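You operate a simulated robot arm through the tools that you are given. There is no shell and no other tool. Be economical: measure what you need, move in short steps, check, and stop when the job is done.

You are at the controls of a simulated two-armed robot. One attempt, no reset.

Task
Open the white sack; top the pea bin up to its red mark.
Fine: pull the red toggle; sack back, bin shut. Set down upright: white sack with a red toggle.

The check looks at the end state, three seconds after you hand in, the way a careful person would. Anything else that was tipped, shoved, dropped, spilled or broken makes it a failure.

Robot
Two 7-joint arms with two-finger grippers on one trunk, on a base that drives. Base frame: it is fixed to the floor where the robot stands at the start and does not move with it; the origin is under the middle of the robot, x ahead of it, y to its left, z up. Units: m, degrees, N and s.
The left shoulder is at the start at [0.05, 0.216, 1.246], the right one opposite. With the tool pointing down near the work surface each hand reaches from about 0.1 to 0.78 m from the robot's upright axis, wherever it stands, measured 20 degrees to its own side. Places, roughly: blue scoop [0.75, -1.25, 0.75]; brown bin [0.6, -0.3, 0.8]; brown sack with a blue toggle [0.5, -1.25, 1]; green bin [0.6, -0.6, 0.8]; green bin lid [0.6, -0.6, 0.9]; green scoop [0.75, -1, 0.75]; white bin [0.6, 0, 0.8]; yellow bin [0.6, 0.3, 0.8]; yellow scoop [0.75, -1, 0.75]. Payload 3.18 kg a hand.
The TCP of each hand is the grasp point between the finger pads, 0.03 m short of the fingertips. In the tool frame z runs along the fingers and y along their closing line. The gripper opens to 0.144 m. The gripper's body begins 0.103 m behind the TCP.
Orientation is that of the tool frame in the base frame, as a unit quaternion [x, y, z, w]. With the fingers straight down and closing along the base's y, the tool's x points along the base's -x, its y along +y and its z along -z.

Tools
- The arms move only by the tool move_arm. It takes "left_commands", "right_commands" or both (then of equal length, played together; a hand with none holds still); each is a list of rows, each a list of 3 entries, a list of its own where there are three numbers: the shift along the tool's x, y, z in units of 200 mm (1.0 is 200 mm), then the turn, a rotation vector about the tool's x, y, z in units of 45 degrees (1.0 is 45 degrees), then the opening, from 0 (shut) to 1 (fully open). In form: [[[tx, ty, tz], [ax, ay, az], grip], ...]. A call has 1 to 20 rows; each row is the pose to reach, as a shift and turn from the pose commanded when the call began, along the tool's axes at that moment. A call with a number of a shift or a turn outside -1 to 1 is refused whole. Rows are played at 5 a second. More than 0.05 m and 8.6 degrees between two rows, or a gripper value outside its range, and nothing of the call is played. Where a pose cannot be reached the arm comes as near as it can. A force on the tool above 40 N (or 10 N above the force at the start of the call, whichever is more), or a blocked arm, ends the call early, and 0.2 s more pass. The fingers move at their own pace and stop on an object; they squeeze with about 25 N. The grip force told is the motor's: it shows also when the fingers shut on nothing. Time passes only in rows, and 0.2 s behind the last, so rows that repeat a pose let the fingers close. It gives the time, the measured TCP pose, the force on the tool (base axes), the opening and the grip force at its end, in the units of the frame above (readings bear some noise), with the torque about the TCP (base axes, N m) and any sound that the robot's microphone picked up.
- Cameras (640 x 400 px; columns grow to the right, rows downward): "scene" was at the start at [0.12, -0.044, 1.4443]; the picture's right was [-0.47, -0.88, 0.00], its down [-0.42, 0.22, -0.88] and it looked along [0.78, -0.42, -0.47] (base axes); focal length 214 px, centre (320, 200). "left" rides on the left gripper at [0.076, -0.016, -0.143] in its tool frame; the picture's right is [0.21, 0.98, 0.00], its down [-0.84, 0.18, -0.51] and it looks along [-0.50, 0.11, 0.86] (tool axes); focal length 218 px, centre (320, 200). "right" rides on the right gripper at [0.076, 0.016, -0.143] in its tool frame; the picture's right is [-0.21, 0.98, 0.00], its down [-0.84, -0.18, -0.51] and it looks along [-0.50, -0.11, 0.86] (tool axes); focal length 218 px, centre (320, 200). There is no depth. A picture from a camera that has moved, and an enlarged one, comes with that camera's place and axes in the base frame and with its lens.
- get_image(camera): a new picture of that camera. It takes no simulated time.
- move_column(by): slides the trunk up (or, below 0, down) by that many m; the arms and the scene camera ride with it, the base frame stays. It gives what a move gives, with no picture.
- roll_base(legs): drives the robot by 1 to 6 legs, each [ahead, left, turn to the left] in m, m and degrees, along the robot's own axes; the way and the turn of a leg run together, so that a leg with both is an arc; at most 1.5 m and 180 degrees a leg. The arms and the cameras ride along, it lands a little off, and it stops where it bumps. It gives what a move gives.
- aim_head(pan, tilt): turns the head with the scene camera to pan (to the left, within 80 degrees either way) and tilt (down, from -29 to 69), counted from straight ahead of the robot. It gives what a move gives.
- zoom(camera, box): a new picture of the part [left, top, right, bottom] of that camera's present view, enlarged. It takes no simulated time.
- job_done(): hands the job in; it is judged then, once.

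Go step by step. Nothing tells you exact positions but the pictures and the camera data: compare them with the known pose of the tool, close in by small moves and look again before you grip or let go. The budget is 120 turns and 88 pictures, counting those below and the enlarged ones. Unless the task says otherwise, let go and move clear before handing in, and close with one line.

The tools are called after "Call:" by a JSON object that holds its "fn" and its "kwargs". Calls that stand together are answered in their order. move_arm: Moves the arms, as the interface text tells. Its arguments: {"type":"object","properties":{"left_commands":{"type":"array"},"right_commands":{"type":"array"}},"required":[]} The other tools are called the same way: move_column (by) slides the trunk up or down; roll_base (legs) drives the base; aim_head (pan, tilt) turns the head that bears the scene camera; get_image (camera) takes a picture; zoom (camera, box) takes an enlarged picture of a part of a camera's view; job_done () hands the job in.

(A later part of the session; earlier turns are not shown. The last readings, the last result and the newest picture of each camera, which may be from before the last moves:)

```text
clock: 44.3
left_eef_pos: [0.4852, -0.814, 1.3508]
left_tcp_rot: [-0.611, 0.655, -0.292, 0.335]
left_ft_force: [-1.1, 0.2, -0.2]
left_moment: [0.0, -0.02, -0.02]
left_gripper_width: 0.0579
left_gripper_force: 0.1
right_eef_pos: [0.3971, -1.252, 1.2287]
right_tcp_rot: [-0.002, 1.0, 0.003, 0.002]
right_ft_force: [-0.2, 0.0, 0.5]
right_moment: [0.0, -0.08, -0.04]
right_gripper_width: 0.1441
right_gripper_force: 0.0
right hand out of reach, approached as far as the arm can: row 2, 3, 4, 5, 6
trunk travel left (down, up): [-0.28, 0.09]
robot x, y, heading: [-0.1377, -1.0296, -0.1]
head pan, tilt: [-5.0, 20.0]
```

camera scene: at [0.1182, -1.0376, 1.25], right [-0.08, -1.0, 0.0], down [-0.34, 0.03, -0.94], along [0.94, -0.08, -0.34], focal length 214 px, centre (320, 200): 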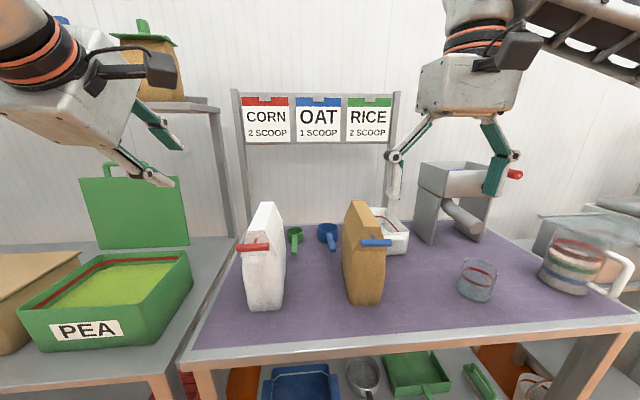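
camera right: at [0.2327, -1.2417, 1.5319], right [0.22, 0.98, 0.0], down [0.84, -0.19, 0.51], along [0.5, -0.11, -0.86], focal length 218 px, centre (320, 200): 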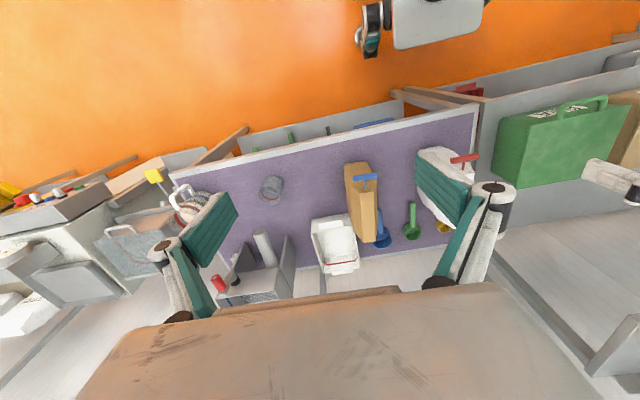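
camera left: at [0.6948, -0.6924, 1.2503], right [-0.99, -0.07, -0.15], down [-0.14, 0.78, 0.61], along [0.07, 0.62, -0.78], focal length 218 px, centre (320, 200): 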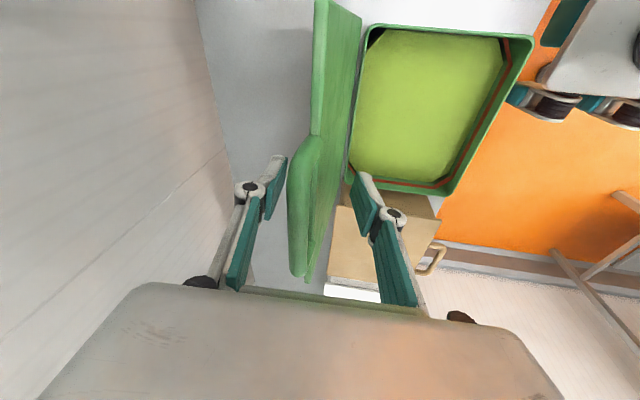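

The right hand isn't moving inwards there. I try a path closer to the body, mirroring the left hand's start pose.

Call:
{"fn": "move_arm", "kwargs": {"right_commands": [[[0.15, 0.0, -0.05], [0, 0, 0], 1], [[0.3, 0.0, -0.1], [0, 0, 0], 1], [[0.45, 0.1, -0.15], [0, 0, 0], 1], [[0.58, 0.25, -0.2], [0, 0, 0], 1], [[0.58, 0.4, -0.27], [0, 0, 0], 1], [[0.58, 0.55, -0.27], [0, 0, 0], 1], [[0.58, 0.7, -0.27], [0, 0, 0], 1], [[0.58, 0.85, -0.27], [0, 0, 0], 1], [[0.58, 1.0, -0.27], [0, 0, 0], 1]]}}

Call:
{"fn": "get_image", "kwargs": {"camera": "scene"}}

```text
clock: 46.3
left_eef_pos: [0.4879, -0.8135, 1.347]
left_tcp_rot: [-0.612, 0.655, -0.292, 0.334]
left_ft_force: [-0.6, 0.8, 0.8]
left_moment: [0.0, 0.0, 0.0]
left_gripper_width: 0.0578
left_gripper_force: 0.0
right_eef_pos: [0.3246, -1.2351, 1.2984]
right_tcp_rot: [-0.002, 1.0, 0.003, 0.0]
right_ft_force: [1.2, -1.0, -0.2]
right_moment: [0.0, 0.06, -0.02]
right_gripper_width: 0.1439
right_gripper_force: 0.1
right hand out of reach, approached as far as the arm can: row 2, 3, 4, 5, 6, 7, 8, 9
trunk travel left (down, up): [-0.28, 0.09]
robot x, y, heading: [-0.1416, -1.0299, 0.2]
head pan, tilt: [-5.0, 20.0]
```

```text
60 pictures are left
camera scene: at [0.0029, -1.0381, 1.4114], right [-0.08, -1.0, 0.0], down [-0.34, 0.03, -0.94], along [0.94, -0.08, -0.34], focal length 214 px, centre (320, 200)
```

scene: 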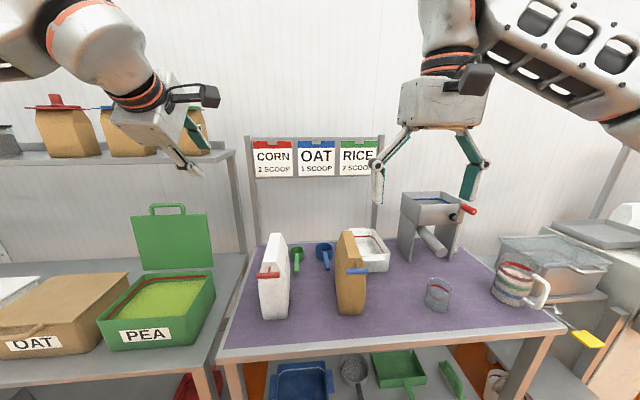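

I test whether yawing the hand lets the arm come further inwards.

Call:
{"fn": "move_arm", "kwargs": {"right_commands": [[[0, 0.1, 0], [0, 0, -0.18], 1], [[0, 0.2, 0], [0, 0, -0.36], 1], [[0, 0.35, 0], [0, 0, -0.54], 1], [[0, 0.5, 0], [0, 0, -0.72], 1], [[0, 0.65, 0], [0, 0, -0.9], 1], [[0, 0.8, 0], [0, 0, -1], 1]]}}

```text
clock: 47.7
left_eef_pos: [0.4824, -0.8136, 1.3496]
left_tcp_rot: [-0.611, 0.654, -0.293, 0.336]
left_ft_force: [-0.8, 0.9, 0.3]
left_moment: [-0.01, 0.0, -0.04]
left_gripper_width: 0.0577
left_gripper_force: 0.1
right_eef_pos: [0.2881, -1.2341, 1.3473]
right_tcp_rot: [-0.381, 0.925, 0.0, 0.006]
right_ft_force: [-0.7, -0.4, 0.4]
right_moment: [-0.02, -0.15, 0.01]
right_gripper_width: 0.1438
right_gripper_force: 0.1
right hand out of reach, approached as far as the arm can: row 1, 2, 3, 4, 5, 6
trunk travel left (down, up): [-0.28, 0.09]
robot x, y, heading: [-0.1363, -1.029, -0.0]
head pan, tilt: [-5.0, 20.0]
```

The orientation is fine but the arm won't come inwards at this height. I lower the hand in front of the table and try again.

Call:
{"fn": "move_arm", "kwargs": {"right_commands": [[[0, 0, 0.2], [0, 0, 0.18], 1], [[0, 0, 0.4], [0, 0, 0.36], 1], [[0, 0, 0.6], [0, 0, 0.54], 1], [[0, 0, 0.8], [0, 0, 0.72], 1], [[0, 0, 1.0], [0, 0, 0.9], 1], [[0, 0, 1.0], [0, 0, 1], 1]]}}

Call:
{"fn": "move_arm", "kwargs": {"right_commands": [[[0, 0.2, 0.2], [0, 0, 0], 1], [[0, 0.4, 0.2], [0, 0, 0], 1], [[0, 0.6, 0.2], [0, 0, 0], 1], [[0, 0.8, 0.2], [0, 0, 0], 1], [[0, 1, 0.2], [0, 0, 0], 1]]}}

```text
clock: 49.1
left_eef_pos: [0.4897, -0.8129, 1.3452]
left_tcp_rot: [-0.612, 0.655, -0.291, 0.334]
left_ft_force: [1.0, 0.8, 0.0]
left_moment: [-0.02, -0.01, 0.0]
left_gripper_width: 0.0574
left_gripper_force: 0.1
right_eef_pos: [0.3433, -1.2563, 1.2393]
right_tcp_rot: [-0.002, 1.0, 0.0, -0.002]
right_ft_force: [0.2, 0.3, 0.1]
right_moment: [0.01, 0.09, 0.03]
right_gripper_width: 0.1438
right_gripper_force: 0.0
right hand out of reach, approached as far as the arm can: row 4, 5, 6
trunk travel left (down, up): [-0.28, 0.09]
robot x, y, heading: [-0.1366, -1.0302, -0.1]
head pan, tilt: [-5.0, 20.0]
```

```text
refused: row 1 steps farther than a row can; nothing moved
```

I test how far the left hand can come inwards in its slanted pose.

Call:
{"fn": "move_arm", "kwargs": {"left_commands": [[[0.15, 0, 0], [0, 0, 0], 0.4], [[0.3, 0, 0], [0, 0, 0], 0.4], [[0.45, 0, 0], [0, 0, 0], 0.4], [[0.6, 0, 0], [0, 0, 0], 0.4], [[0.75, 0, 0], [0, 0, 0], 0.4], [[0.9, 0, 0], [0, 0, 0], 0.4], [[1, 0, 0], [0, 0, 0], 0.4]]}}

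```text
clock: 50.7
left_eef_pos: [0.4816, -1.0123, 1.3322]
left_tcp_rot: [-0.612, 0.655, -0.291, 0.335]
left_ft_force: [-0.5, 0.4, -0.2]
left_moment: [0.01, -0.01, 0.0]
left_gripper_width: 0.0574
left_gripper_force: 0.0
right_eef_pos: [0.3412, -1.2586, 1.2414]
right_tcp_rot: [-0.003, 1.0, 0.0, -0.001]
right_ft_force: [-0.2, -0.1, -0.6]
right_moment: [0.0, 0.05, -0.01]
right_gripper_width: 0.1438
right_gripper_force: 0.1
trunk travel left (down, up): [-0.28, 0.09]
robot x, y, heading: [-0.1377, -1.0272, -0.0]
head pan, tilt: [-5.0, 20.0]
```

The left comes in easily. I test another 15 cm across the midline.

Call:
{"fn": "move_arm", "kwargs": {"left_commands": [[[0.15, 0, 0], [0, 0, 0], 0.4], [[0.3, 0, 0], [0, 0, 0], 0.4], [[0.45, 0, 0], [0, 0, 0], 0.4], [[0.6, 0, 0], [0, 0, 0], 0.4], [[0.75, 0, 0], [0, 0, 0], 0.4]]}}

Call:
{"fn": "get_image", "kwargs": {"camera": "scene"}}

```text
clock: 51.8
left_eef_pos: [0.4807, -1.1294, 1.3252]
left_tcp_rot: [-0.616, 0.65, -0.291, 0.336]
left_ft_force: [-9.3, 9.5, 0.6]
left_moment: [-1.07, -0.74, -2.1]
left_gripper_width: 0.0577
left_gripper_force: 0.1
right_eef_pos: [0.3448, -1.2653, 1.2405]
right_tcp_rot: [0.009, 1.0, 0.004, -0.002]
right_ft_force: [8.2, -9.6, -1.1]
right_moment: [1.83, 1.53, -0.4]
right_gripper_width: 0.1439
right_gripper_force: 0.0
trunk travel left (down, up): [-0.28, 0.09]
robot x, y, heading: [-0.1403, -1.0289, 0.0]
head pan, tilt: [-5.0, 20.0]
stopped in row 5 (left hand): the force on the tool passed its limit at 62 N (the readings are from after the stop); the commanded pose is now the measured one
```

```text
59 pictures are left
camera scene: at [0.003, -1.0387, 1.4114], right [-0.09, -1.0, 0.0], down [-0.34, 0.03, -0.94], along [0.94, -0.08, -0.34], focal length 214 px, centre (320, 200)
```

scene: 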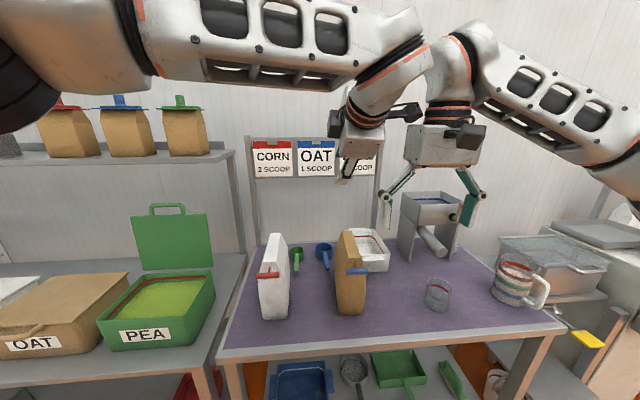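

The left easily crosses the midline and touched the right hand lightly. New plan: grip the sack from the front with the right hand, closing along y. The same grip then serves for pouring by wrist roll, while the left reaches over for the toggle. I separate the hands and back off to reorient.

Call:
{"fn": "move_arm", "kwargs": {"left_commands": [[[-0.2, 0, 0], [0, 0, 0], 0.4], [[-0.4, 0, 0], [0, 0, 0], 0.4], [[-0.6, 0, 0], [0, 0, 0], 0.4], [[-0.8, 0, 0], [0, 0, 0], 0.4], [[-1, 0, 0], [0, 0, 0], 0.4]]}}

Call:
{"fn": "roll_base", "kwargs": {"legs": [[-0.3, 0, 0], [0, 0.25, 0]]}}

Call:
{"fn": "move_arm", "kwargs": {"left_commands": [[[-0.2, 0, 0], [0, 0, 0], 0.4], [[-0.4, 0, 0], [0, 0, 0], 0.4], [[-0.6, 0, 0], [0, 0, 0], 0.4], [[-0.7, 0, 0], [0, 0, 0], 0.4], [[-0.7, 0, 0], [0, 0, 0], 0.4], [[-0.7, 0, 0], [0, 0, 0], 0.4]], "right_commands": [[[0, 0, 0], [0, 0, 0.16], 0.8], [[0, 0, 0], [0, 0, 0.33], 0.8], [[0, 0, 0], [0, 0, 0.5], 0.8], [[0, 0, 0], [0, 0, 0.66], 0.8], [[0, 0, 0], [0, 0, 0.83], 0.8], [[0, 0, 0], [0, 0, 1], 0.8]]}}

Call:
{"fn": "move_arm", "kwargs": {"right_commands": [[[0, 0, 0], [0, 0, 0.16], 0.8], [[0, 0, 0], [0, 0, 0.33], 0.8], [[0, 0, 0], [0, 0, 0.5], 0.8], [[0, 0, 0], [0, 0, 0.66], 0.8], [[0, 0, 0], [0, 0, 0.83], 0.8], [[0, 0, 0], [0, 0, 1], 0.8]]}}

```text
clock: 53.0
left_eef_pos: [0.4842, -0.9276, 1.3398]
left_tcp_rot: [-0.616, 0.651, -0.292, 0.334]
left_ft_force: [0.2, 0.7, -0.7]
left_moment: [-0.01, -0.02, -0.04]
left_gripper_width: 0.0577
left_gripper_force: 0.2
right_eef_pos: [0.3435, -1.261, 1.2408]
right_tcp_rot: [0.008, 1.0, 0.002, -0.002]
right_ft_force: [0.3, 0.6, 0.1]
right_moment: [-0.02, -0.05, -0.04]
right_gripper_width: 0.1441
right_gripper_force: 0.0
trunk travel left (down, up): [-0.28, 0.09]
robot x, y, heading: [-0.1354, -1.0293, -0.0]
head pan, tilt: [-5.0, 20.0]
```

```text
clock: 57.4
left_eef_pos: [0.1815, -0.679, 1.3397]
left_tcp_rot: [-0.615, 0.652, -0.293, 0.334]
left_ft_force: [0.2, -0.3, 0.1]
left_moment: [0.02, 0.0, -0.01]
left_gripper_width: 0.0576
left_gripper_force: 0.0
right_eef_pos: [0.0413, -1.012, 1.2396]
right_tcp_rot: [0.01, 1.0, 0.003, -0.002]
right_ft_force: [0.1, 0.6, -0.6]
right_moment: [0.01, 0.0, 0.02]
right_gripper_width: 0.144
right_gripper_force: 0.1
trunk travel left (down, up): [-0.28, 0.09]
robot x, y, heading: [-0.4424, -0.7817, -0.0]
head pan, tilt: [-5.0, 20.0]
```

```text
clock: 58.8
left_eef_pos: [0.1849, -0.5415, 1.3497]
left_tcp_rot: [-0.614, 0.652, -0.291, 0.335]
left_ft_force: [-0.2, 0.5, 0.2]
left_moment: [0.02, 0.0, 0.01]
left_gripper_width: 0.0576
left_gripper_force: 0.1
right_eef_pos: [0.1987, -1.1662, 1.2308]
right_tcp_rot: [0.391, 0.92, 0.0, -0.004]
right_ft_force: [0.9, -0.5, 0.2]
right_moment: [0.0, 0.0, 0.01]
right_gripper_width: 0.1148
right_gripper_force: 0.1
right hand out of reach, approached as far as the arm can: row 1, 2, 3, 4, 5, 6
trunk travel left (down, up): [-0.28, 0.09]
robot x, y, heading: [-0.4434, -0.78, -0.0]
head pan, tilt: [-5.0, 20.0]
```

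```text
clock: 60.2
left_eef_pos: [0.183, -0.5421, 1.3498]
left_tcp_rot: [-0.614, 0.652, -0.292, 0.335]
left_ft_force: [-1.2, 0.6, 0.1]
left_moment: [-0.04, 0.02, -0.04]
left_gripper_width: 0.0576
left_gripper_force: 0.2
right_eef_pos: [0.1631, -1.3543, 1.2817]
right_tcp_rot: [0.666, 0.745, 0.033, -0.003]
right_ft_force: [-0.3, -1.3, -0.3]
right_moment: [0.12, -0.11, 0.01]
right_gripper_width: 0.1153
right_gripper_force: 0.1
right hand out of reach, approached as far as the arm can: row 1, 2, 3, 4, 5, 6
trunk travel left (down, up): [-0.28, 0.09]
robot x, y, heading: [-0.4396, -0.7781, -0.1]
head pan, tilt: [-5.0, 20.0]
```

The hand is now rolled sideways. Next I pitch it up towards horizontal while moving it forward.

Call:
{"fn": "move_arm", "kwargs": {"right_commands": [[[0.1, 0.1, 0], [-0.16, 0, 0], 0.8], [[0.2, 0.2, 0], [-0.33, 0, 0], 0.8], [[0.3, 0.3, 0], [-0.5, 0, 0], 0.8], [[0.4, 0.4, 0], [-0.66, 0, 0], 0.8], [[0.5, 0.5, 0], [-0.83, 0, 0], 0.8], [[0.6, 0.6, 0], [-1, 0, 0], 0.8]]}}

Call:
{"fn": "move_column", "kwargs": {"by": -0.15}}

Call:
{"fn": "move_arm", "kwargs": {"right_commands": [[[0.1, 0, 0], [-0.16, 0, 0], 0.8], [[0.2, 0, 0], [-0.33, 0, 0], 0.8], [[0.3, 0, 0], [-0.5, 0, 0], 0.8], [[0.4, 0, 0], [-0.6, 0, 0], 0.8]]}}

```text
clock: 61.6
left_eef_pos: [0.1851, -0.5415, 1.3482]
left_tcp_rot: [-0.615, 0.652, -0.292, 0.335]
left_ft_force: [0.0, -0.2, 0.3]
left_moment: [0.01, 0.04, 0.01]
left_gripper_width: 0.0577
left_gripper_force: 0.1
right_eef_pos: [0.1697, -1.3568, 1.4071]
right_tcp_rot: [0.545, 0.776, 0.297, 0.11]
right_ft_force: [-0.1, -0.8, -0.6]
right_moment: [0.04, 0.01, 0.01]
right_gripper_width: 0.1152
right_gripper_force: 0.1
right hand out of reach, approached as far as the arm can: row 1, 2, 3, 4, 5, 6
trunk travel left (down, up): [-0.28, 0.09]
robot x, y, heading: [-0.4417, -0.7735, -0.1]
head pan, tilt: [-5.0, 20.0]
```

```text
clock: 63.4
left_eef_pos: [0.183, -0.5408, 1.2033]
left_tcp_rot: [-0.614, 0.652, -0.293, 0.335]
left_ft_force: [-0.2, -1.4, 1.0]
left_moment: [0.03, -0.02, -0.05]
left_gripper_width: 0.0575
left_gripper_force: 0.0
right_eef_pos: [0.2767, -1.3568, 1.0442]
right_tcp_rot: [0.589, 0.783, 0.195, -0.03]
right_ft_force: [-0.4, -0.1, 0.7]
right_moment: [-0.02, 0.0, -0.03]
right_gripper_width: 0.1153
right_gripper_force: 0.1
trunk travel left (down, up): [-0.13, 0.24]
robot x, y, heading: [-0.4402, -0.782, 0.1]
head pan, tilt: [-5.0, 20.0]
```

```text
clock: 64.4
left_eef_pos: [0.1845, -0.5416, 1.1995]
left_tcp_rot: [-0.615, 0.652, -0.292, 0.334]
left_ft_force: [0.6, -0.9, 1.2]
left_moment: [0.05, 0.0, 0.08]
left_gripper_width: 0.0575
left_gripper_force: 0.1
right_eef_pos: [0.2901, -1.3401, 1.1312]
right_tcp_rot: [0.535, 0.794, 0.286, 0.034]
right_ft_force: [-0.2, -0.1, -0.5]
right_moment: [0.05, 0.04, 0.04]
right_gripper_width: 0.1151
right_gripper_force: 0.1
right hand out of reach, approached as far as the arm can: row 1, 2, 3, 4
trunk travel left (down, up): [-0.13, 0.24]
robot x, y, heading: [-0.4394, -0.7762, -0.1]
head pan, tilt: [-5.0, 20.0]
```

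The right arm has drifted far out to the side. I bring it inwards to the mirrored position of the left hand.

Call:
{"fn": "move_arm", "kwargs": {"right_commands": [[[0.2, -0.05, 0.02], [0, 0, 0], 0.8], [[0.4, -0.1, 0.04], [0, 0, 0], 0.8], [[0.6, -0.15, 0.06], [0, 0, 0], 0.8], [[0.8, -0.2, 0.08], [0, 0, 0], 0.8], [[1, -0.23, 0.1], [0, 0, 0], 0.8]]}}

Call:
{"fn": "get_image", "kwargs": {"camera": "scene"}}

```text
clock: 65.6
left_eef_pos: [0.1842, -0.5414, 1.1996]
left_tcp_rot: [-0.615, 0.652, -0.291, 0.335]
left_ft_force: [-0.6, 0.4, 0.3]
left_moment: [-0.01, 0.02, 0.01]
left_gripper_width: 0.0576
left_gripper_force: 0.0
right_eef_pos: [0.2614, -1.3374, 1.1753]
right_tcp_rot: [0.535, 0.794, 0.286, 0.034]
right_ft_force: [0.0, 0.3, -0.5]
right_moment: [-0.02, -0.01, -0.01]
right_gripper_width: 0.1153
right_gripper_force: 0.1
right hand out of reach, approached as far as the arm can: row 1, 2, 3, 4, 5
trunk travel left (down, up): [-0.13, 0.24]
robot x, y, heading: [-0.442, -0.777, 0.0]
head pan, tilt: [-5.0, 20.0]
```

```text
58 pictures are left
camera scene: at [-0.1838, -0.7871, 1.2497], right [-0.09, -1.0, 0.0], down [-0.34, 0.03, -0.94], along [0.94, -0.08, -0.34], focal length 214 px, centre (320, 200)
```

scene: 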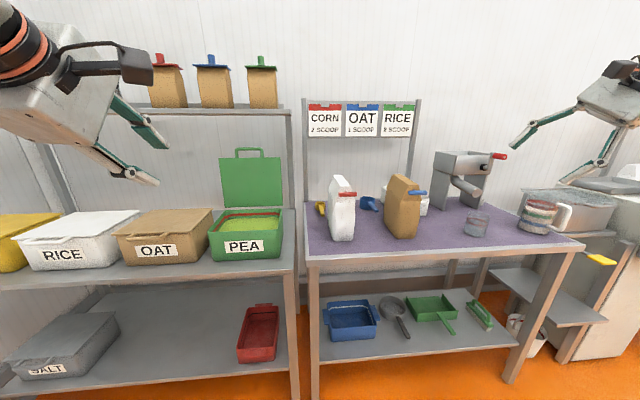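

The right arm only works well pointing down near its own shoulder line, while the left is flexible. So the right will hold the sack from above, and the left will pull the toggle and later pour. I restore the right hand to pointing down.

Call:
{"fn": "move_arm", "kwargs": {"right_commands": [[[0, 0, 0], [0.078, 0.009, -0.146], 0.8], [[0, 0, 0], [0.156, 0.019, -0.293], 0.8], [[0, 0, 0], [0.234, 0.028, -0.439], 0.8], [[0, 0, 0], [0.312, 0.038, -0.586], 0.8], [[0, 0, 0], [0.39, 0.047, -0.732], 0.8]]}}

Call:
{"fn": "move_arm", "kwargs": {"right_commands": [[[0, 0, 0], [0.078, 0.009, -0.146], 0.8], [[0, 0, 0], [0.156, 0.019, -0.293], 0.8], [[0, 0, 0], [0.234, 0.028, -0.439], 0.8], [[0, 0, 0], [0.312, 0.038, -0.586], 0.8], [[0, 0, 0], [0.39, 0.047, -0.732], 0.8]]}}

Call:
{"fn": "move_arm", "kwargs": {"right_commands": [[[0.05, 0.15, 0], [0, 0, 0], 0.8], [[0.1, 0.3, 0], [0, 0, 0], 0.8], [[0.15, 0.45, 0], [0, 0, 0], 0.8], [[0.2, 0.6, 0], [0, 0, 0], 0.8], [[0.25, 0.8, 0], [0, 0, 0], 0.8], [[0.3, 1, 0], [0, 0, 0], 0.8]]}}

```text
clock: 66.8
left_eef_pos: [0.1898, -0.5452, 1.1936]
left_tcp_rot: [-0.614, 0.655, -0.287, 0.333]
left_ft_force: [1.9, -1.2, -2.2]
left_moment: [0.18, -0.01, 0.21]
left_gripper_width: 0.0574
left_gripper_force: 0.1
right_eef_pos: [0.2381, -1.346, 1.1351]
right_tcp_rot: [0.287, 0.945, 0.156, 0.022]
right_ft_force: [2.0, -1.3, -1.6]
right_moment: [0.3, 0.16, 0.07]
right_gripper_width: 0.1153
right_gripper_force: 0.1
right hand out of reach, approached as far as the arm can: row 1, 2, 3, 4, 5
trunk travel left (down, up): [-0.13, 0.24]
robot x, y, heading: [-0.4381, -0.7745, -0.2]
head pan, tilt: [-5.0, 20.0]
```

```text
clock: 68.0
left_eef_pos: [0.1827, -0.5423, 1.2009]
left_tcp_rot: [-0.614, 0.652, -0.293, 0.336]
left_ft_force: [0.6, 0.6, 0.0]
left_moment: [0.01, -0.02, 0.02]
left_gripper_width: 0.0576
left_gripper_force: 0.0
right_eef_pos: [0.228, -1.3394, 1.1409]
right_tcp_rot: [0.0, 1.0, 0.003, 0.002]
right_ft_force: [-0.6, 0.1, 0.6]
right_moment: [0.04, -0.04, 0.02]
right_gripper_width: 0.1155
right_gripper_force: 0.0
right hand out of reach, approached as far as the arm can: row 1, 2, 3, 4, 5
trunk travel left (down, up): [-0.13, 0.24]
robot x, y, heading: [-0.4389, -0.7782, -0.3]
head pan, tilt: [-5.0, 20.0]
```

```text
clock: 69.4
left_eef_pos: [0.1842, -0.5393, 1.2009]
left_tcp_rot: [-0.615, 0.651, -0.292, 0.336]
left_ft_force: [0.8, -1.1, -0.9]
left_moment: [-0.01, -0.04, -0.02]
left_gripper_width: 0.0577
left_gripper_force: 0.0
right_eef_pos: [0.1665, -1.138, 1.1414]
right_tcp_rot: [0.001, 1.0, 0.002, 0.002]
right_ft_force: [-1.0, -0.1, 0.1]
right_moment: [-0.03, 0.0, -0.04]
right_gripper_width: 0.1148
right_gripper_force: 0.1
trunk travel left (down, up): [-0.13, 0.24]
robot x, y, heading: [-0.4415, -0.7792, -0.1]
head pan, tilt: [-5.0, 20.0]
```

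That worked without limits. I test further inwards.

Call:
{"fn": "move_arm", "kwargs": {"right_commands": [[[0.05, 0.15, 0], [0, 0, 0], 0.8], [[0.1, 0.3, 0], [0, 0, 0], 0.8], [[0.15, 0.45, 0], [0, 0, 0], 0.8], [[0.2, 0.6, 0], [0, 0, 0], 0.8], [[0.2, 0.8, 0], [0, 0, 0], 0.8], [[0.2, 1, 0], [0, 0, 0], 0.8]]}}

```text
clock: 70.8
left_eef_pos: [0.1854, -0.5398, 1.2003]
left_tcp_rot: [-0.615, 0.652, -0.292, 0.334]
left_ft_force: [0.5, 0.4, -0.4]
left_moment: [-0.03, 0.01, -0.04]
left_gripper_width: 0.0576
left_gripper_force: 0.0
right_eef_pos: [0.1204, -0.9951, 1.1315]
right_tcp_rot: [0.001, 1.0, 0.001, 0.0]
right_ft_force: [0.5, 0.6, -0.1]
right_moment: [-0.01, 0.01, 0.01]
right_gripper_width: 0.115
right_gripper_force: 0.0
right hand out of reach, approached as far as the arm can: row 5, 6
trunk travel left (down, up): [-0.13, 0.24]
robot x, y, heading: [-0.4435, -0.7773, -0.1]
head pan, tilt: [-5.0, 20.0]
```

The right's inner limit is its shoulder line. With the robot at y≈-0.70, the right can come down on the sack and the left must cross by about 0.24. I drive there.

Call:
{"fn": "roll_base", "kwargs": {"legs": [[0.3, 0.075, 0]]}}

Call:
{"fn": "move_arm", "kwargs": {"right_commands": [[[-0.2, 0, 0], [0, 0, 0], 0.8], [[-0.4, 0, 0], [0, 0, 0], 0.8], [[-0.6, 0, 0], [0, 0, 0], 0.8], [[-0.8, 0, 0], [0, 0, 0], 0.8]]}}

Call:
{"fn": "get_image", "kwargs": {"camera": "right"}}

Call:
{"fn": "get_image", "kwargs": {"camera": "scene"}}

```text
clock: 72.9
left_eef_pos: [0.4828, -0.4615, 1.199]
left_tcp_rot: [-0.616, 0.651, -0.29, 0.335]
left_ft_force: [0.9, 0.3, -0.8]
left_moment: [0.0, 0.01, -0.02]
left_gripper_width: 0.0575
left_gripper_force: 0.1
right_eef_pos: [0.419, -0.9164, 1.1335]
right_tcp_rot: [-0.002, 1.0, 0.002, 0.001]
right_ft_force: [0.5, -0.3, -0.7]
right_moment: [-0.03, 0.0, -0.03]
right_gripper_width: 0.1152
right_gripper_force: 0.1
trunk travel left (down, up): [-0.13, 0.24]
robot x, y, heading: [-0.1381, -0.6991, 0.2]
head pan, tilt: [-5.0, 20.0]
```

```text
clock: 73.9
left_eef_pos: [0.4811, -0.4597, 1.2012]
left_tcp_rot: [-0.616, 0.65, -0.292, 0.336]
left_ft_force: [-0.1, 0.7, 0.9]
left_moment: [0.0, -0.01, -0.02]
left_gripper_width: 0.0574
left_gripper_force: 0.0
right_eef_pos: [0.4962, -0.9691, 1.1114]
right_tcp_rot: [-0.003, 1.0, 0.002, 0.002]
right_ft_force: [-0.6, 0.3, 0.3]
right_moment: [0.0, -0.06, -0.02]
right_gripper_width: 0.1152
right_gripper_force: 0.0
right hand out of reach, approached as far as the arm can: row 1, 2, 3, 4
trunk travel left (down, up): [-0.13, 0.24]
robot x, y, heading: [-0.1403, -0.7003, 0.4]
head pan, tilt: [-5.0, 20.0]
```

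```text
57 pictures are left
camera right: at [0.4191, -0.9543, 1.2543], right [0.2, 0.98, 0.0], down [0.84, -0.18, 0.51], along [0.5, -0.1, -0.86], focal length 218 px, centre (320, 200)
```

right: 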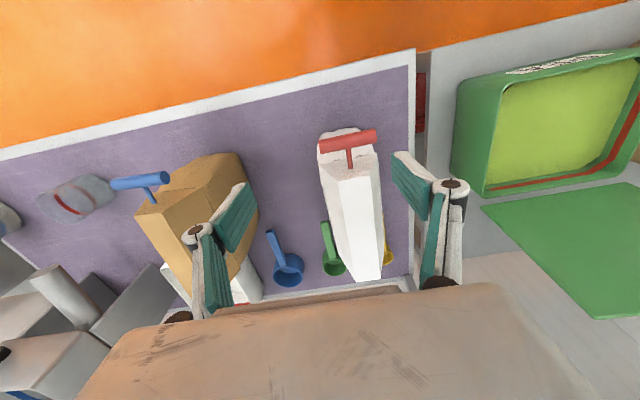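

```text
56 pictures are left
camera scene: at [0.1136, -0.7088, 1.2504], right [-0.08, -1.0, 0.0], down [-0.34, 0.03, -0.94], along [0.94, -0.08, -0.34], focal length 214 px, centre (320, 200)
```

scene: 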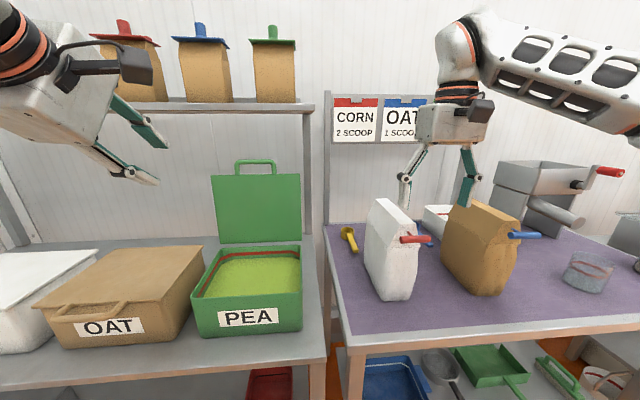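

I drive 10 cm closer so the right hand gets above the sack.

Call:
{"fn": "roll_base", "kwargs": {"legs": [[0.1, 0.01, 0]]}}

Call:
{"fn": "move_arm", "kwargs": {"right_commands": [[[0, 0.07, 0.1], [0, 0, 0], 0.8], [[0, 0.1, 0.2], [0, 0, 0], 0.8], [[0, 0.1, 0.2], [0, 0, 0], 0.8]]}}

Call:
{"fn": "get_image", "kwargs": {"camera": "right"}}

```text
clock: 75.0
left_eef_pos: [0.5839, -0.4515, 1.2011]
left_tcp_rot: [-0.615, 0.651, -0.292, 0.336]
left_ft_force: [0.9, 0.2, 0.1]
left_moment: [0.01, -0.02, 0.0]
left_gripper_width: 0.0577
left_gripper_force: 0.0
right_eef_pos: [0.5962, -0.9595, 1.1103]
right_tcp_rot: [-0.002, 1.0, 0.002, 0.002]
right_ft_force: [0.3, -0.6, -0.7]
right_moment: [0.01, 0.01, 0.03]
right_gripper_width: 0.1154
right_gripper_force: 0.0
trunk travel left (down, up): [-0.13, 0.24]
robot x, y, heading: [-0.0409, -0.6917, 0.3]
head pan, tilt: [-5.0, 20.0]
```

```text
clock: 75.8
left_eef_pos: [0.5826, -0.4521, 1.2018]
left_tcp_rot: [-0.616, 0.65, -0.292, 0.336]
left_ft_force: [-0.1, -0.1, 0.5]
left_moment: [0.01, -0.01, 0.01]
left_gripper_width: 0.0574
left_gripper_force: 0.0
right_eef_pos: [0.5964, -0.94, 1.0706]
right_tcp_rot: [-0.001, 1.0, 0.001, 0.001]
right_ft_force: [-0.9, 0.9, 0.2]
right_moment: [0.01, 0.02, -0.01]
right_gripper_width: 0.1154
right_gripper_force: 0.0
trunk travel left (down, up): [-0.13, 0.24]
robot x, y, heading: [-0.0432, -0.6931, -0.0]
head pan, tilt: [-5.0, 20.0]
```

```text
55 pictures are left
camera right: at [0.5202, -0.9243, 1.2136], right [0.21, 0.98, 0.0], down [0.84, -0.18, 0.51], along [0.5, -0.1, -0.86], focal length 218 px, centre (320, 200)
```

right: 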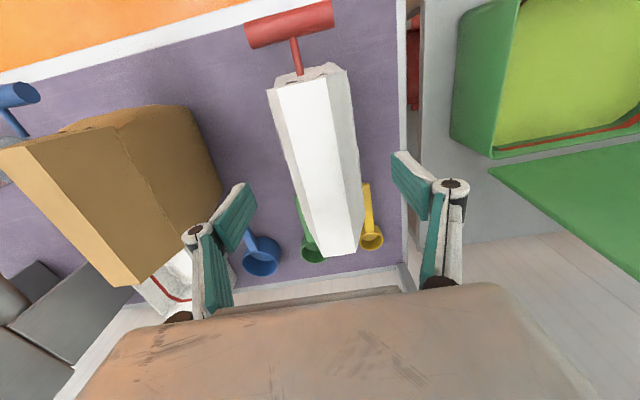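

The sack is centred between the right fingers. I descend to z≈0.975 and close on it.

Call:
{"fn": "move_arm", "kwargs": {"right_commands": [[[0, 0, 0.15], [0, 0, 0], 0.8], [[0, 0, 0.3], [0, 0, 0], 0.8], [[0, 0, 0.46], [0, 0, 0], 0.8], [[0, 0, 0.46], [0, 0, 0], 0.6], [[0, 0, 0.46], [0, 0, 0], 0.3], [[0, 0, 0.46], [0, 0, 0], 0.3], [[0, 0, 0.46], [0, 0, 0], 0.3]]}}

Call:
{"fn": "get_image", "kwargs": {"camera": "right"}}

```text
clock: 77.4
left_eef_pos: [0.5831, -0.4519, 1.2001]
left_tcp_rot: [-0.615, 0.652, -0.292, 0.334]
left_ft_force: [-0.1, 0.1, 0.5]
left_moment: [0.0, -0.01, 0.01]
left_gripper_width: 0.0576
left_gripper_force: 0.1
right_eef_pos: [0.5963, -0.9399, 0.9784]
right_tcp_rot: [-0.002, 1.0, 0.001, 0.001]
right_ft_force: [-1.0, 2.8, -0.4]
right_moment: [0.12, -0.35, 0.17]
right_gripper_width: 0.08
right_gripper_force: 24.9
trunk travel left (down, up): [-0.13, 0.24]
robot x, y, heading: [-0.0432, -0.6939, 0.1]
head pan, tilt: [-5.0, 20.0]
```

```text
54 pictures are left
camera right: at [0.5198, -0.9248, 1.121], right [0.21, 0.98, 0.0], down [0.84, -0.18, 0.51], along [0.5, -0.1, -0.86], focal length 218 px, centre (320, 200)
```

right: 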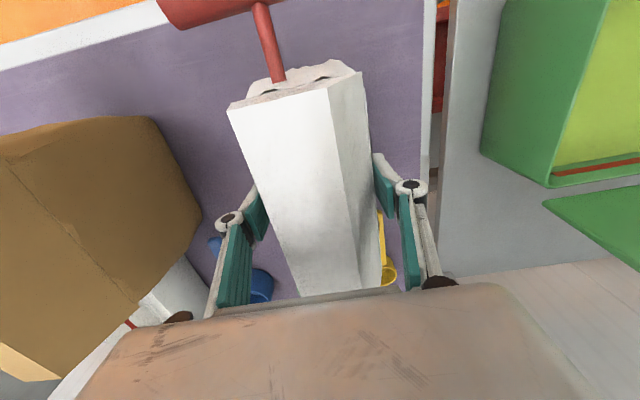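

The sack is held firmly at 0.08 m width. Now the left hand goes back and then across to the toggle.

Call:
{"fn": "move_arm", "kwargs": {"left_commands": [[[0, 0.12, -0.16], [0, 0, 0], 0.4], [[0, 0.24, -0.32], [0, 0, 0], 0.4], [[0.02, 0.37, -0.48], [0, 0, 0], 0.4], [[0.2, 0.5, -0.64], [0, 0, 0], 0.4], [[0.4, 0.55, -0.72], [0, 0, 0], 0.4], [[0.6, 0.55, -0.72], [0, 0, 0], 0.4], [[0.8, 0.55, -0.72], [0, 0, 0], 0.4], [[1, 0.55, -0.72], [0, 0, 0], 0.4]]}}

Call:
{"fn": "move_arm", "kwargs": {"left_commands": [[[0.2, 0, 0], [0, 0, 0], 0.4], [[0.4, 0, 0], [0, 0, 0], 0.4], [[0.6, 0, 0], [0, 0, 0], 0.4], [[0.8, 0, 0], [0, 0, 0], 0.4]]}}

Call:
{"fn": "get_image", "kwargs": {"camera": "scene"}}

```text
refused: row 4 steps farther than a row can; nothing moved
```

```text
clock: 78.4
left_eef_pos: [0.5792, -0.6125, 1.1882]
left_tcp_rot: [-0.617, 0.65, -0.29, 0.335]
left_ft_force: [0.7, 0.4, 0.5]
left_moment: [0.03, -0.04, 0.02]
left_gripper_width: 0.0575
left_gripper_force: 0.1
right_eef_pos: [0.5965, -0.9402, 0.978]
right_tcp_rot: [-0.003, 1.0, 0.002, 0.0]
right_ft_force: [0.2, -0.7, 0.3]
right_moment: [-0.05, 0.03, -0.02]
right_gripper_width: 0.0798
right_gripper_force: 25.2
trunk travel left (down, up): [-0.13, 0.24]
robot x, y, heading: [-0.042, -0.6944, 0.4]
head pan, tilt: [-5.0, 20.0]
```

```text
53 pictures are left
camera scene: at [0.2154, -0.7003, 1.2496], right [-0.08, -1.0, 0.0], down [-0.34, 0.03, -0.94], along [0.94, -0.08, -0.34], focal length 214 px, centre (320, 200)
```

scene: 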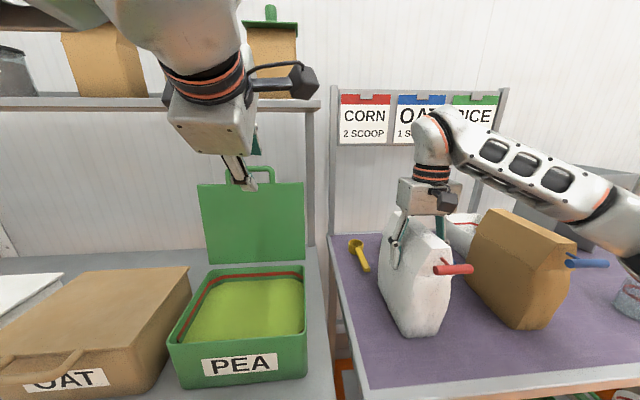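

Only the sideways part ran, which is safe. Now I go back in x, then across in y.

Call:
{"fn": "move_arm", "kwargs": {"left_commands": [[[0, 0.11, -0.144], [0, 0, 0], 0.4], [[0, 0.22, -0.288], [0, 0, 0], 0.4], [[0, 0.33, -0.432], [0, 0, 0], 0.4], [[0, 0.44, -0.576], [0, 0, 0], 0.4], [[0.02, 0.55, -0.72], [0, 0, 0], 0.4]]}}

Call:
{"fn": "move_arm", "kwargs": {"left_commands": [[[0.2, 0, 0], [0, 0, 0], 0.4], [[0.4, 0, 0], [0, 0, 0], 0.4], [[0.6, 0, 0], [0, 0, 0], 0.4], [[0.8, 0, 0], [0, 0, 0], 0.4], [[1, 0, 0], [0, 0, 0], 0.4]]}}

Call:
{"fn": "move_arm", "kwargs": {"left_commands": [[[0.2, 0, 0], [0, 0, 0], 0.4], [[0.4, 0, 0], [0, 0, 0], 0.4], [[0.6, 0, 0], [0, 0, 0], 0.4]]}}

Call:
{"fn": "get_image", "kwargs": {"camera": "scene"}}

```text
clock: 79.8
left_eef_pos: [0.4253, -0.6023, 1.2047]
left_tcp_rot: [0.666, -0.616, 0.294, -0.301]
left_ft_force: [-0.4, -0.4, 0.0]
left_moment: [-0.02, 0.05, 0.0]
left_gripper_width: 0.0577
left_gripper_force: 0.1
right_eef_pos: [0.5963, -0.9406, 0.978]
right_tcp_rot: [-0.002, 1.0, 0.002, -0.001]
right_ft_force: [0.3, 0.0, 0.0]
right_moment: [-0.33, -0.42, -0.1]
right_gripper_width: 0.0798
right_gripper_force: 25.1
trunk travel left (down, up): [-0.13, 0.24]
robot x, y, heading: [-0.0399, -0.6902, 0.5]
head pan, tilt: [-5.0, 20.0]
stopped in row 5 (left hand): the arm was blocked; the commanded pose is now the measured one
```

```text
clock: 81.0
left_eef_pos: [0.4335, -0.8049, 1.2101]
left_tcp_rot: [0.662, -0.618, 0.298, -0.303]
left_ft_force: [0.2, -0.4, 0.3]
left_moment: [0.01, 0.01, 0.01]
left_gripper_width: 0.0575
left_gripper_force: 0.0
right_eef_pos: [0.5959, -0.9396, 0.9776]
right_tcp_rot: [-0.001, 1.0, 0.002, 0.0]
right_ft_force: [-0.6, -2.7, 0.7]
right_moment: [-0.62, 0.45, 0.08]
right_gripper_width: 0.0796
right_gripper_force: 25.0
trunk travel left (down, up): [-0.13, 0.24]
robot x, y, heading: [-0.0402, -0.6913, 0.2]
head pan, tilt: [-5.0, 20.0]
```

```text
clock: 81.7
left_eef_pos: [0.494, -0.8114, 1.293]
left_tcp_rot: [0.722, -0.544, 0.332, -0.269]
left_ft_force: [-1.2, -0.4, 0.1]
left_moment: [0.0, 0.0, 0.01]
left_gripper_width: 0.0575
left_gripper_force: 0.0
left hand out of reach, approached as far as the arm can: row 3
right_eef_pos: [0.5962, -0.9387, 0.9771]
right_tcp_rot: [-0.003, 1.0, 0.003, 0.0]
right_ft_force: [1.1, 1.8, -0.9]
right_moment: [0.01, -0.17, 0.07]
right_gripper_width: 0.0795
right_gripper_force: 25.5
trunk travel left (down, up): [-0.13, 0.24]
robot x, y, heading: [-0.0398, -0.6896, 0.1]
head pan, tilt: [-5.0, 20.0]
stopped in row 3 (left hand): the arm was blocked; the commanded pose is now the measured one
```

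```text
52 pictures are left
camera scene: at [0.2157, -0.6957, 1.2566], right [-0.05, -1.0, 0.0], down [-0.27, 0.01, -0.96], along [0.96, -0.05, -0.27], focal length 214 px, centre (320, 200)
```

scene: 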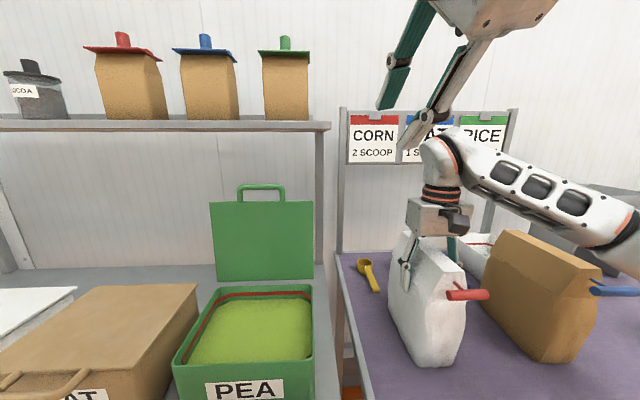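

The left forearm is obstructed by the head, which leans forward when the trunk is low. I'll move the left out, then raise the trunk with the sack in the right hand, a small lift first to feel its weight.

Call:
{"fn": "move_arm", "kwargs": {"left_commands": [[[-0.2, 0, 0.05], [0, 0, 0], 0.4], [[-0.4, 0, 0.1], [0, 0, 0], 0.4], [[-0.6, 0, 0.1], [0, 0, 0], 0.4], [[-0.8, 0, 0.1], [0, 0, 0], 0.4]]}}

Call:
{"fn": "move_column", "kwargs": {"by": 0.03}}

Call:
{"fn": "get_image", "kwargs": {"camera": "scene"}}

```text
clock: 82.7
left_eef_pos: [0.4806, -0.6573, 1.2506]
left_tcp_rot: [0.721, -0.546, 0.333, -0.268]
left_ft_force: [0.5, -0.6, 0.7]
left_moment: [-0.01, -0.02, -0.01]
left_gripper_width: 0.0578
left_gripper_force: 0.1
right_eef_pos: [0.5965, -0.9385, 0.977]
right_tcp_rot: [-0.001, 1.0, 0.002, -0.001]
right_ft_force: [-0.2, 3.1, -0.3]
right_moment: [0.09, -0.41, 0.18]
right_gripper_width: 0.0798
right_gripper_force: 25.0
trunk travel left (down, up): [-0.13, 0.24]
robot x, y, heading: [-0.0426, -0.6915, 0.1]
head pan, tilt: [-5.0, 20.0]
```

```text
clock: 83.5
left_eef_pos: [0.4832, -0.6601, 1.2752]
left_tcp_rot: [0.72, -0.549, 0.329, -0.268]
left_ft_force: [0.0, -0.4, 0.3]
left_moment: [0.0, 0.02, 0.0]
left_gripper_width: 0.0579
left_gripper_force: 0.2
right_eef_pos: [0.5986, -0.9403, 1.0033]
right_tcp_rot: [-0.001, 1.0, 0.002, -0.004]
right_ft_force: [0.7, 0.6, -9.8]
right_moment: [0.02, 0.16, 0.0]
right_gripper_width: 0.0794
right_gripper_force: 24.7
trunk travel left (down, up): [-0.16, 0.21]
robot x, y, heading: [-0.0407, -0.6877, 0.1]
head pan, tilt: [-5.0, 20.0]
```

```text
51 pictures are left
camera scene: at [0.1869, -0.6999, 1.2834], right [-0.08, -1.0, 0.0], down [-0.34, 0.03, -0.94], along [0.94, -0.08, -0.34], focal length 214 px, centre (320, 200)
```

scene: 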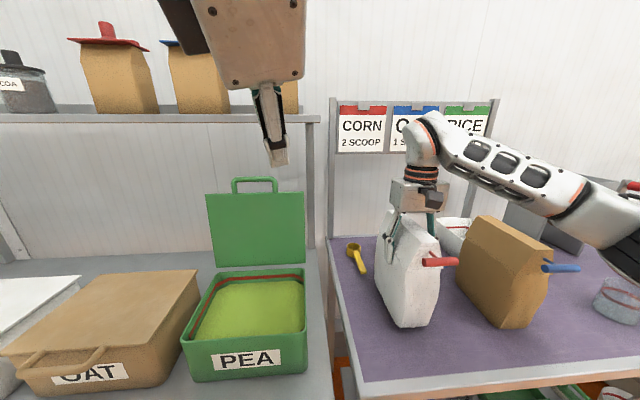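

The sack weighs only about 1 kg and is held securely. I raise the trunk further, then yaw the sack so the toggle faces the left arm.

Call:
{"fn": "move_column", "kwargs": {"by": 0.12}}

Call:
{"fn": "move_arm", "kwargs": {"right_commands": [[[0, 0, 0], [0, 0, 0.15], 0.3], [[0, 0, 0], [0, 0, 0.3], 0.3], [[0, 0, 0], [0, 0, 0.45], 0.3], [[0, 0, 0], [0, 0, 0.6], 0.3], [[0, 0, 0], [0, 0, 0.75], 0.3], [[0, 0, 0], [0, 0, 0.9], 0.3]], "left_commands": [[[-0.02, 0, 0], [-0.03, 0.12, 0.1], 0.4], [[-0.04, 0, 0], [-0.06, 0.24, 0.2], 0.4], [[-0.06, 0, 0], [-0.09, 0.36, 0.3], 0.4], [[-0.08, 0, 0], [-0.12, 0.48, 0.4], 0.4], [[-0.1, 0, 0], [-0.15, 0.6, 0.5], 0.4], [[-0.1, 0, 0], [-0.17, 0.7, 0.58], 0.4]]}}

Call:
{"fn": "get_image", "kwargs": {"camera": "scene"}}

```text
clock: 85.0
left_eef_pos: [0.4796, -0.6603, 1.3984]
left_tcp_rot: [0.719, -0.549, 0.332, -0.269]
left_ft_force: [-0.4, 0.0, -0.3]
left_moment: [0.0, 0.01, 0.02]
left_gripper_width: 0.0576
left_gripper_force: 0.0
right_eef_pos: [0.5533, -0.9391, 1.2498]
right_tcp_rot: [-0.003, 0.994, 0.001, 0.11]
right_ft_force: [0.7, -0.1, -9.5]
right_moment: [0.0, 0.15, -0.01]
right_gripper_width: 0.0798
right_gripper_force: 24.8
trunk travel left (down, up): [-0.28, 0.09]
robot x, y, heading: [-0.0414, -0.6933, 0.2]
head pan, tilt: [-5.0, 20.0]
```

```text
clock: 86.4
left_eef_pos: [0.4766, -0.6427, 1.3938]
left_tcp_rot: [-0.477, 0.768, -0.407, 0.131]
left_ft_force: [0.4, -1.5, -0.2]
left_moment: [0.14, -0.04, 0.12]
left_gripper_width: 0.0578
left_gripper_force: 0.1
right_eef_pos: [0.6163, -1.066, 1.2803]
right_tcp_rot: [0.323, 0.942, 0.044, 0.082]
right_ft_force: [0.5, 1.2, -9.5]
right_moment: [-0.03, 0.16, 0.06]
right_gripper_width: 0.0798
right_gripper_force: 25.0
right hand out of reach, approached as far as the arm can: row 1, 2, 3, 4, 5, 6
trunk travel left (down, up): [-0.28, 0.09]
robot x, y, heading: [-0.0404, -0.6893, 0.1]
head pan, tilt: [-5.0, 20.0]
```

```text
50 pictures are left
camera scene: at [0.1018, -0.7025, 1.4109], right [-0.08, -1.0, 0.0], down [-0.34, 0.03, -0.94], along [0.94, -0.08, -0.34], focal length 214 px, centre (320, 200)
```

scene: 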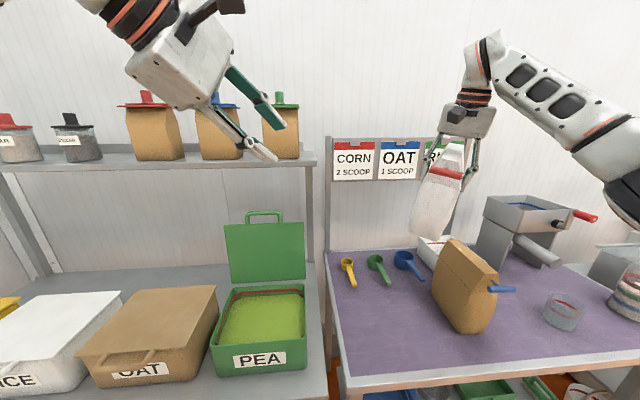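

The sack hangs safely with the toggle turned towards the left arm; I compute the toggle at about (0.524, -0.999, 1.312). I bring the left in with a roll and pitch correction.

Call:
{"fn": "move_arm", "kwargs": {"left_commands": [[[0.117, 0.018, 0.078], [0.1, 0, 0.067], 0.5], [[0.233, 0.037, 0.157], [0.2, 0, 0.133], 0.5], [[0.35, 0.055, 0.235], [0.3, 0, 0.2], 0.5], [[0.467, 0.073, 0.313], [0.4, 0, 0.267], 0.5], [[0.583, 0.09, 0.39], [0.5, 0, 0.333], 0.5], [[0.7, 0.11, 0.47], [0.6, 0, 0.4], 0.5]]}}

Call:
{"fn": "get_image", "kwargs": {"camera": "left"}}

Call:
{"fn": "get_image", "kwargs": {"camera": "scene"}}

```text
clock: 87.8
left_eef_pos: [0.4452, -0.8041, 1.3451]
left_tcp_rot: [-0.309, 0.715, -0.55, 0.301]
left_ft_force: [0.0, -0.1, 0.3]
left_moment: [0.0, 0.01, 0.05]
left_gripper_width: 0.0719
left_gripper_force: 0.2
right_eef_pos: [0.6129, -1.0664, 1.2815]
right_tcp_rot: [0.323, 0.942, 0.044, 0.083]
right_ft_force: [0.3, -0.2, -7.7]
right_moment: [0.08, 0.15, -0.02]
right_gripper_width: 0.0794
right_gripper_force: 24.9
trunk travel left (down, up): [-0.28, 0.09]
robot x, y, heading: [-0.0395, -0.689, 0.3]
head pan, tilt: [-5.0, 20.0]
```

```text
49 pictures are left
camera left: at [0.2886, -0.7819, 1.3852], right [-0.24, 0.04, -0.97], down [0.12, 0.99, 0.01], along [0.96, -0.11, -0.24], focal length 218 px, centre (320, 200)
```

left: 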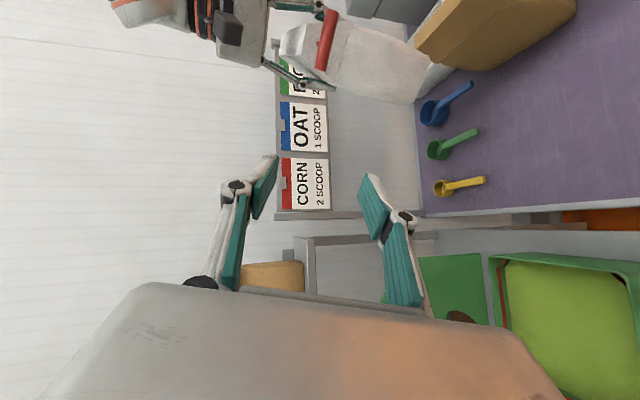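

```text
48 pictures are left
camera scene: at [0.1004, -0.7011, 1.4112], right [-0.08, -1.0, 0.0], down [-0.34, 0.03, -0.94], along [0.94, -0.08, -0.34], focal length 214 px, centre (320, 200)
```

scene: 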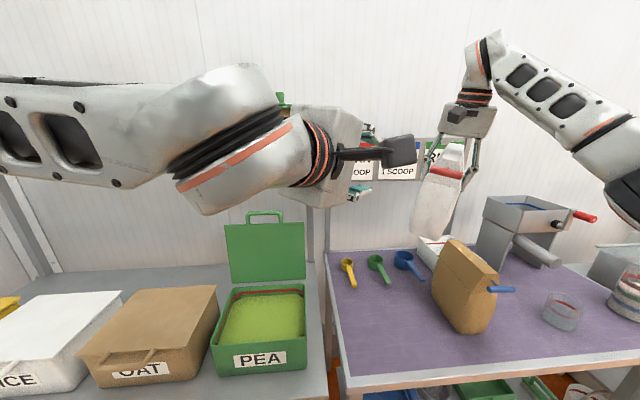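

The left view confirms the toggle position. I move to a pre-grasp 6 cm short of the bar.

Call:
{"fn": "move_arm", "kwargs": {"left_commands": [[[0.108, -0.016, 0.1], [0, 0, 0], 0.5], [[0.216, -0.032, 0.2], [0, 0, 0], 0.5], [[0.324, -0.048, 0.35], [0, 0, 0], 0.5], [[0.432, -0.064, 0.5], [0, 0, 0], 0.5], [[0.54, -0.08, 0.62], [0, 0, 0], 0.5]]}}

Call:
{"fn": "get_image", "kwargs": {"camera": "left"}}

```text
clock: 89.0
left_eef_pos: [0.4757, -0.9608, 1.322]
left_tcp_rot: [-0.309, 0.716, -0.549, 0.3]
left_ft_force: [-0.5, -0.1, 1.0]
left_moment: [0.02, -0.01, 0.04]
left_gripper_width: 0.072
left_gripper_force: 0.1
right_eef_pos: [0.6136, -1.0664, 1.282]
right_tcp_rot: [0.323, 0.942, 0.046, 0.084]
right_ft_force: [-0.4, -0.4, -9.0]
right_moment: [0.1, 0.15, 0.01]
right_gripper_width: 0.0797
right_gripper_force: 25.0
trunk travel left (down, up): [-0.28, 0.09]
robot x, y, heading: [-0.0458, -0.6919, 0.2]
head pan, tilt: [-5.0, 20.0]
```

```text
47 pictures are left
camera left: at [0.3189, -0.9401, 1.3627], right [-0.24, 0.04, -0.97], down [0.12, 0.99, 0.01], along [0.96, -0.11, -0.24], focal length 218 px, centre (320, 200)
```

left: 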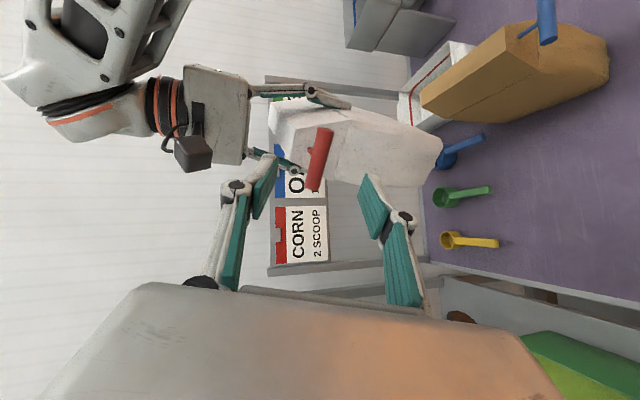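

The bar is well aligned between the fingers. I advance 5 cm and close on it.

Call:
{"fn": "move_arm", "kwargs": {"left_commands": [[[0.012, -0.01, 0.12], [0, 0, 0], 0.5], [[0.025, -0.015, 0.25], [0, 0, 0], 0.5], [[0.025, -0.015, 0.25], [0, 0, 0], 0.2], [[0.025, -0.015, 0.25], [0, 0, 0], 0], [[0.025, -0.015, 0.25], [0, 0, 0], 0]]}}

Call:
{"fn": "zoom", "kwargs": {"camera": "left", "box": [200, 60, 440, 210]}}

```text
clock: 90.2
left_eef_pos: [0.5109, -0.9952, 1.3149]
left_tcp_rot: [-0.309, 0.716, -0.549, 0.301]
left_ft_force: [0.8, 0.0, -0.8]
left_moment: [0.17, -0.45, 0.06]
left_gripper_width: 0.0148
left_gripper_force: 25.1
right_eef_pos: [0.6127, -1.0649, 1.282]
right_tcp_rot: [0.322, 0.942, 0.045, 0.083]
right_ft_force: [-1.0, -0.6, -5.2]
right_moment: [0.23, 1.02, 0.09]
right_gripper_width: 0.0801
right_gripper_force: 24.8
trunk travel left (down, up): [-0.28, 0.09]
robot x, y, heading: [-0.0454, -0.6891, -0.0]
head pan, tilt: [-5.0, 20.0]
```

```text
2.67 times, centred on (320, 135) of left
camera zoom: at [0.354, -0.9735, 1.3556], right [-0.24, 0.04, -0.97], down [0.12, 0.99, 0.01], along [0.96, -0.11, -0.24], focal length 582 px, centre (320, 373)
```

zoom: 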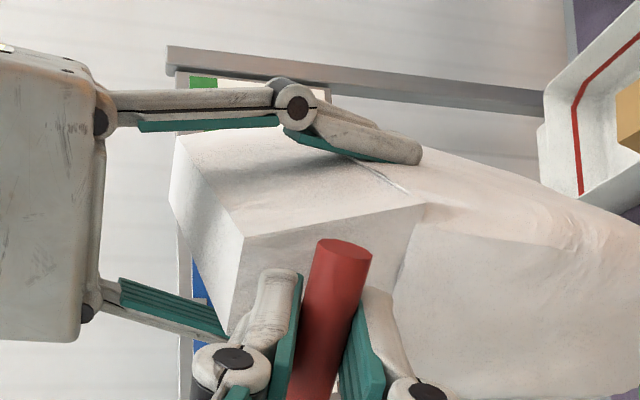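

The bar is gripped at 15 mm. I pull gently along the stem's direction.

Call:
{"fn": "move_arm", "kwargs": {"left_commands": [[[0.001, 0.017, -0.047], [0, 0, 0], 0], [[0.002, 0.033, -0.094], [0, 0, 0], 0], [[0.003, 0.05, -0.141], [0, 0, 0], 0], [[0.005, 0.067, -0.188], [0, 0, 0], 0]]}}

Call:
{"fn": "get_image", "kwargs": {"camera": "left"}}

```text
clock: 91.2
left_eef_pos: [0.4783, -0.9718, 1.3124]
left_tcp_rot: [-0.31, 0.714, -0.55, 0.301]
left_ft_force: [1.8, 2.4, 0.4]
left_moment: [0.15, -0.47, 0.03]
left_gripper_width: 0.0147
left_gripper_force: 24.5
right_eef_pos: [0.6126, -1.0646, 1.2821]
right_tcp_rot: [0.322, 0.942, 0.044, 0.084]
right_ft_force: [-1.9, -1.8, -7.8]
right_moment: [0.01, 0.66, 0.4]
right_gripper_width: 0.0798
right_gripper_force: 24.7
trunk travel left (down, up): [-0.28, 0.09]
robot x, y, heading: [-0.041, -0.6922, 0.1]
head pan, tilt: [-5.0, 20.0]
```

```text
45 pictures are left
camera left: at [0.3225, -0.9496, 1.3519], right [-0.24, 0.04, -0.97], down [0.12, 0.99, 0.01], along [0.96, -0.11, -0.24], focal length 218 px, centre (320, 200)
```

left: 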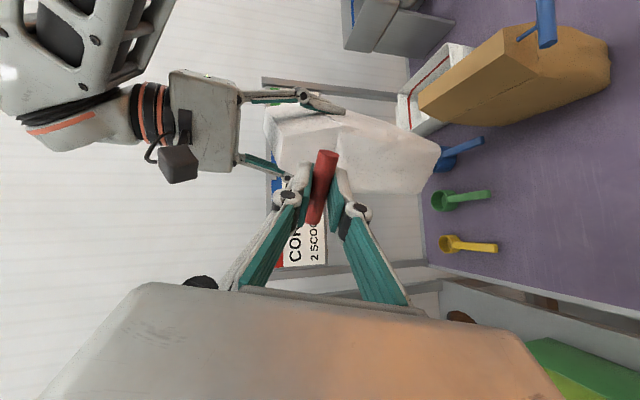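

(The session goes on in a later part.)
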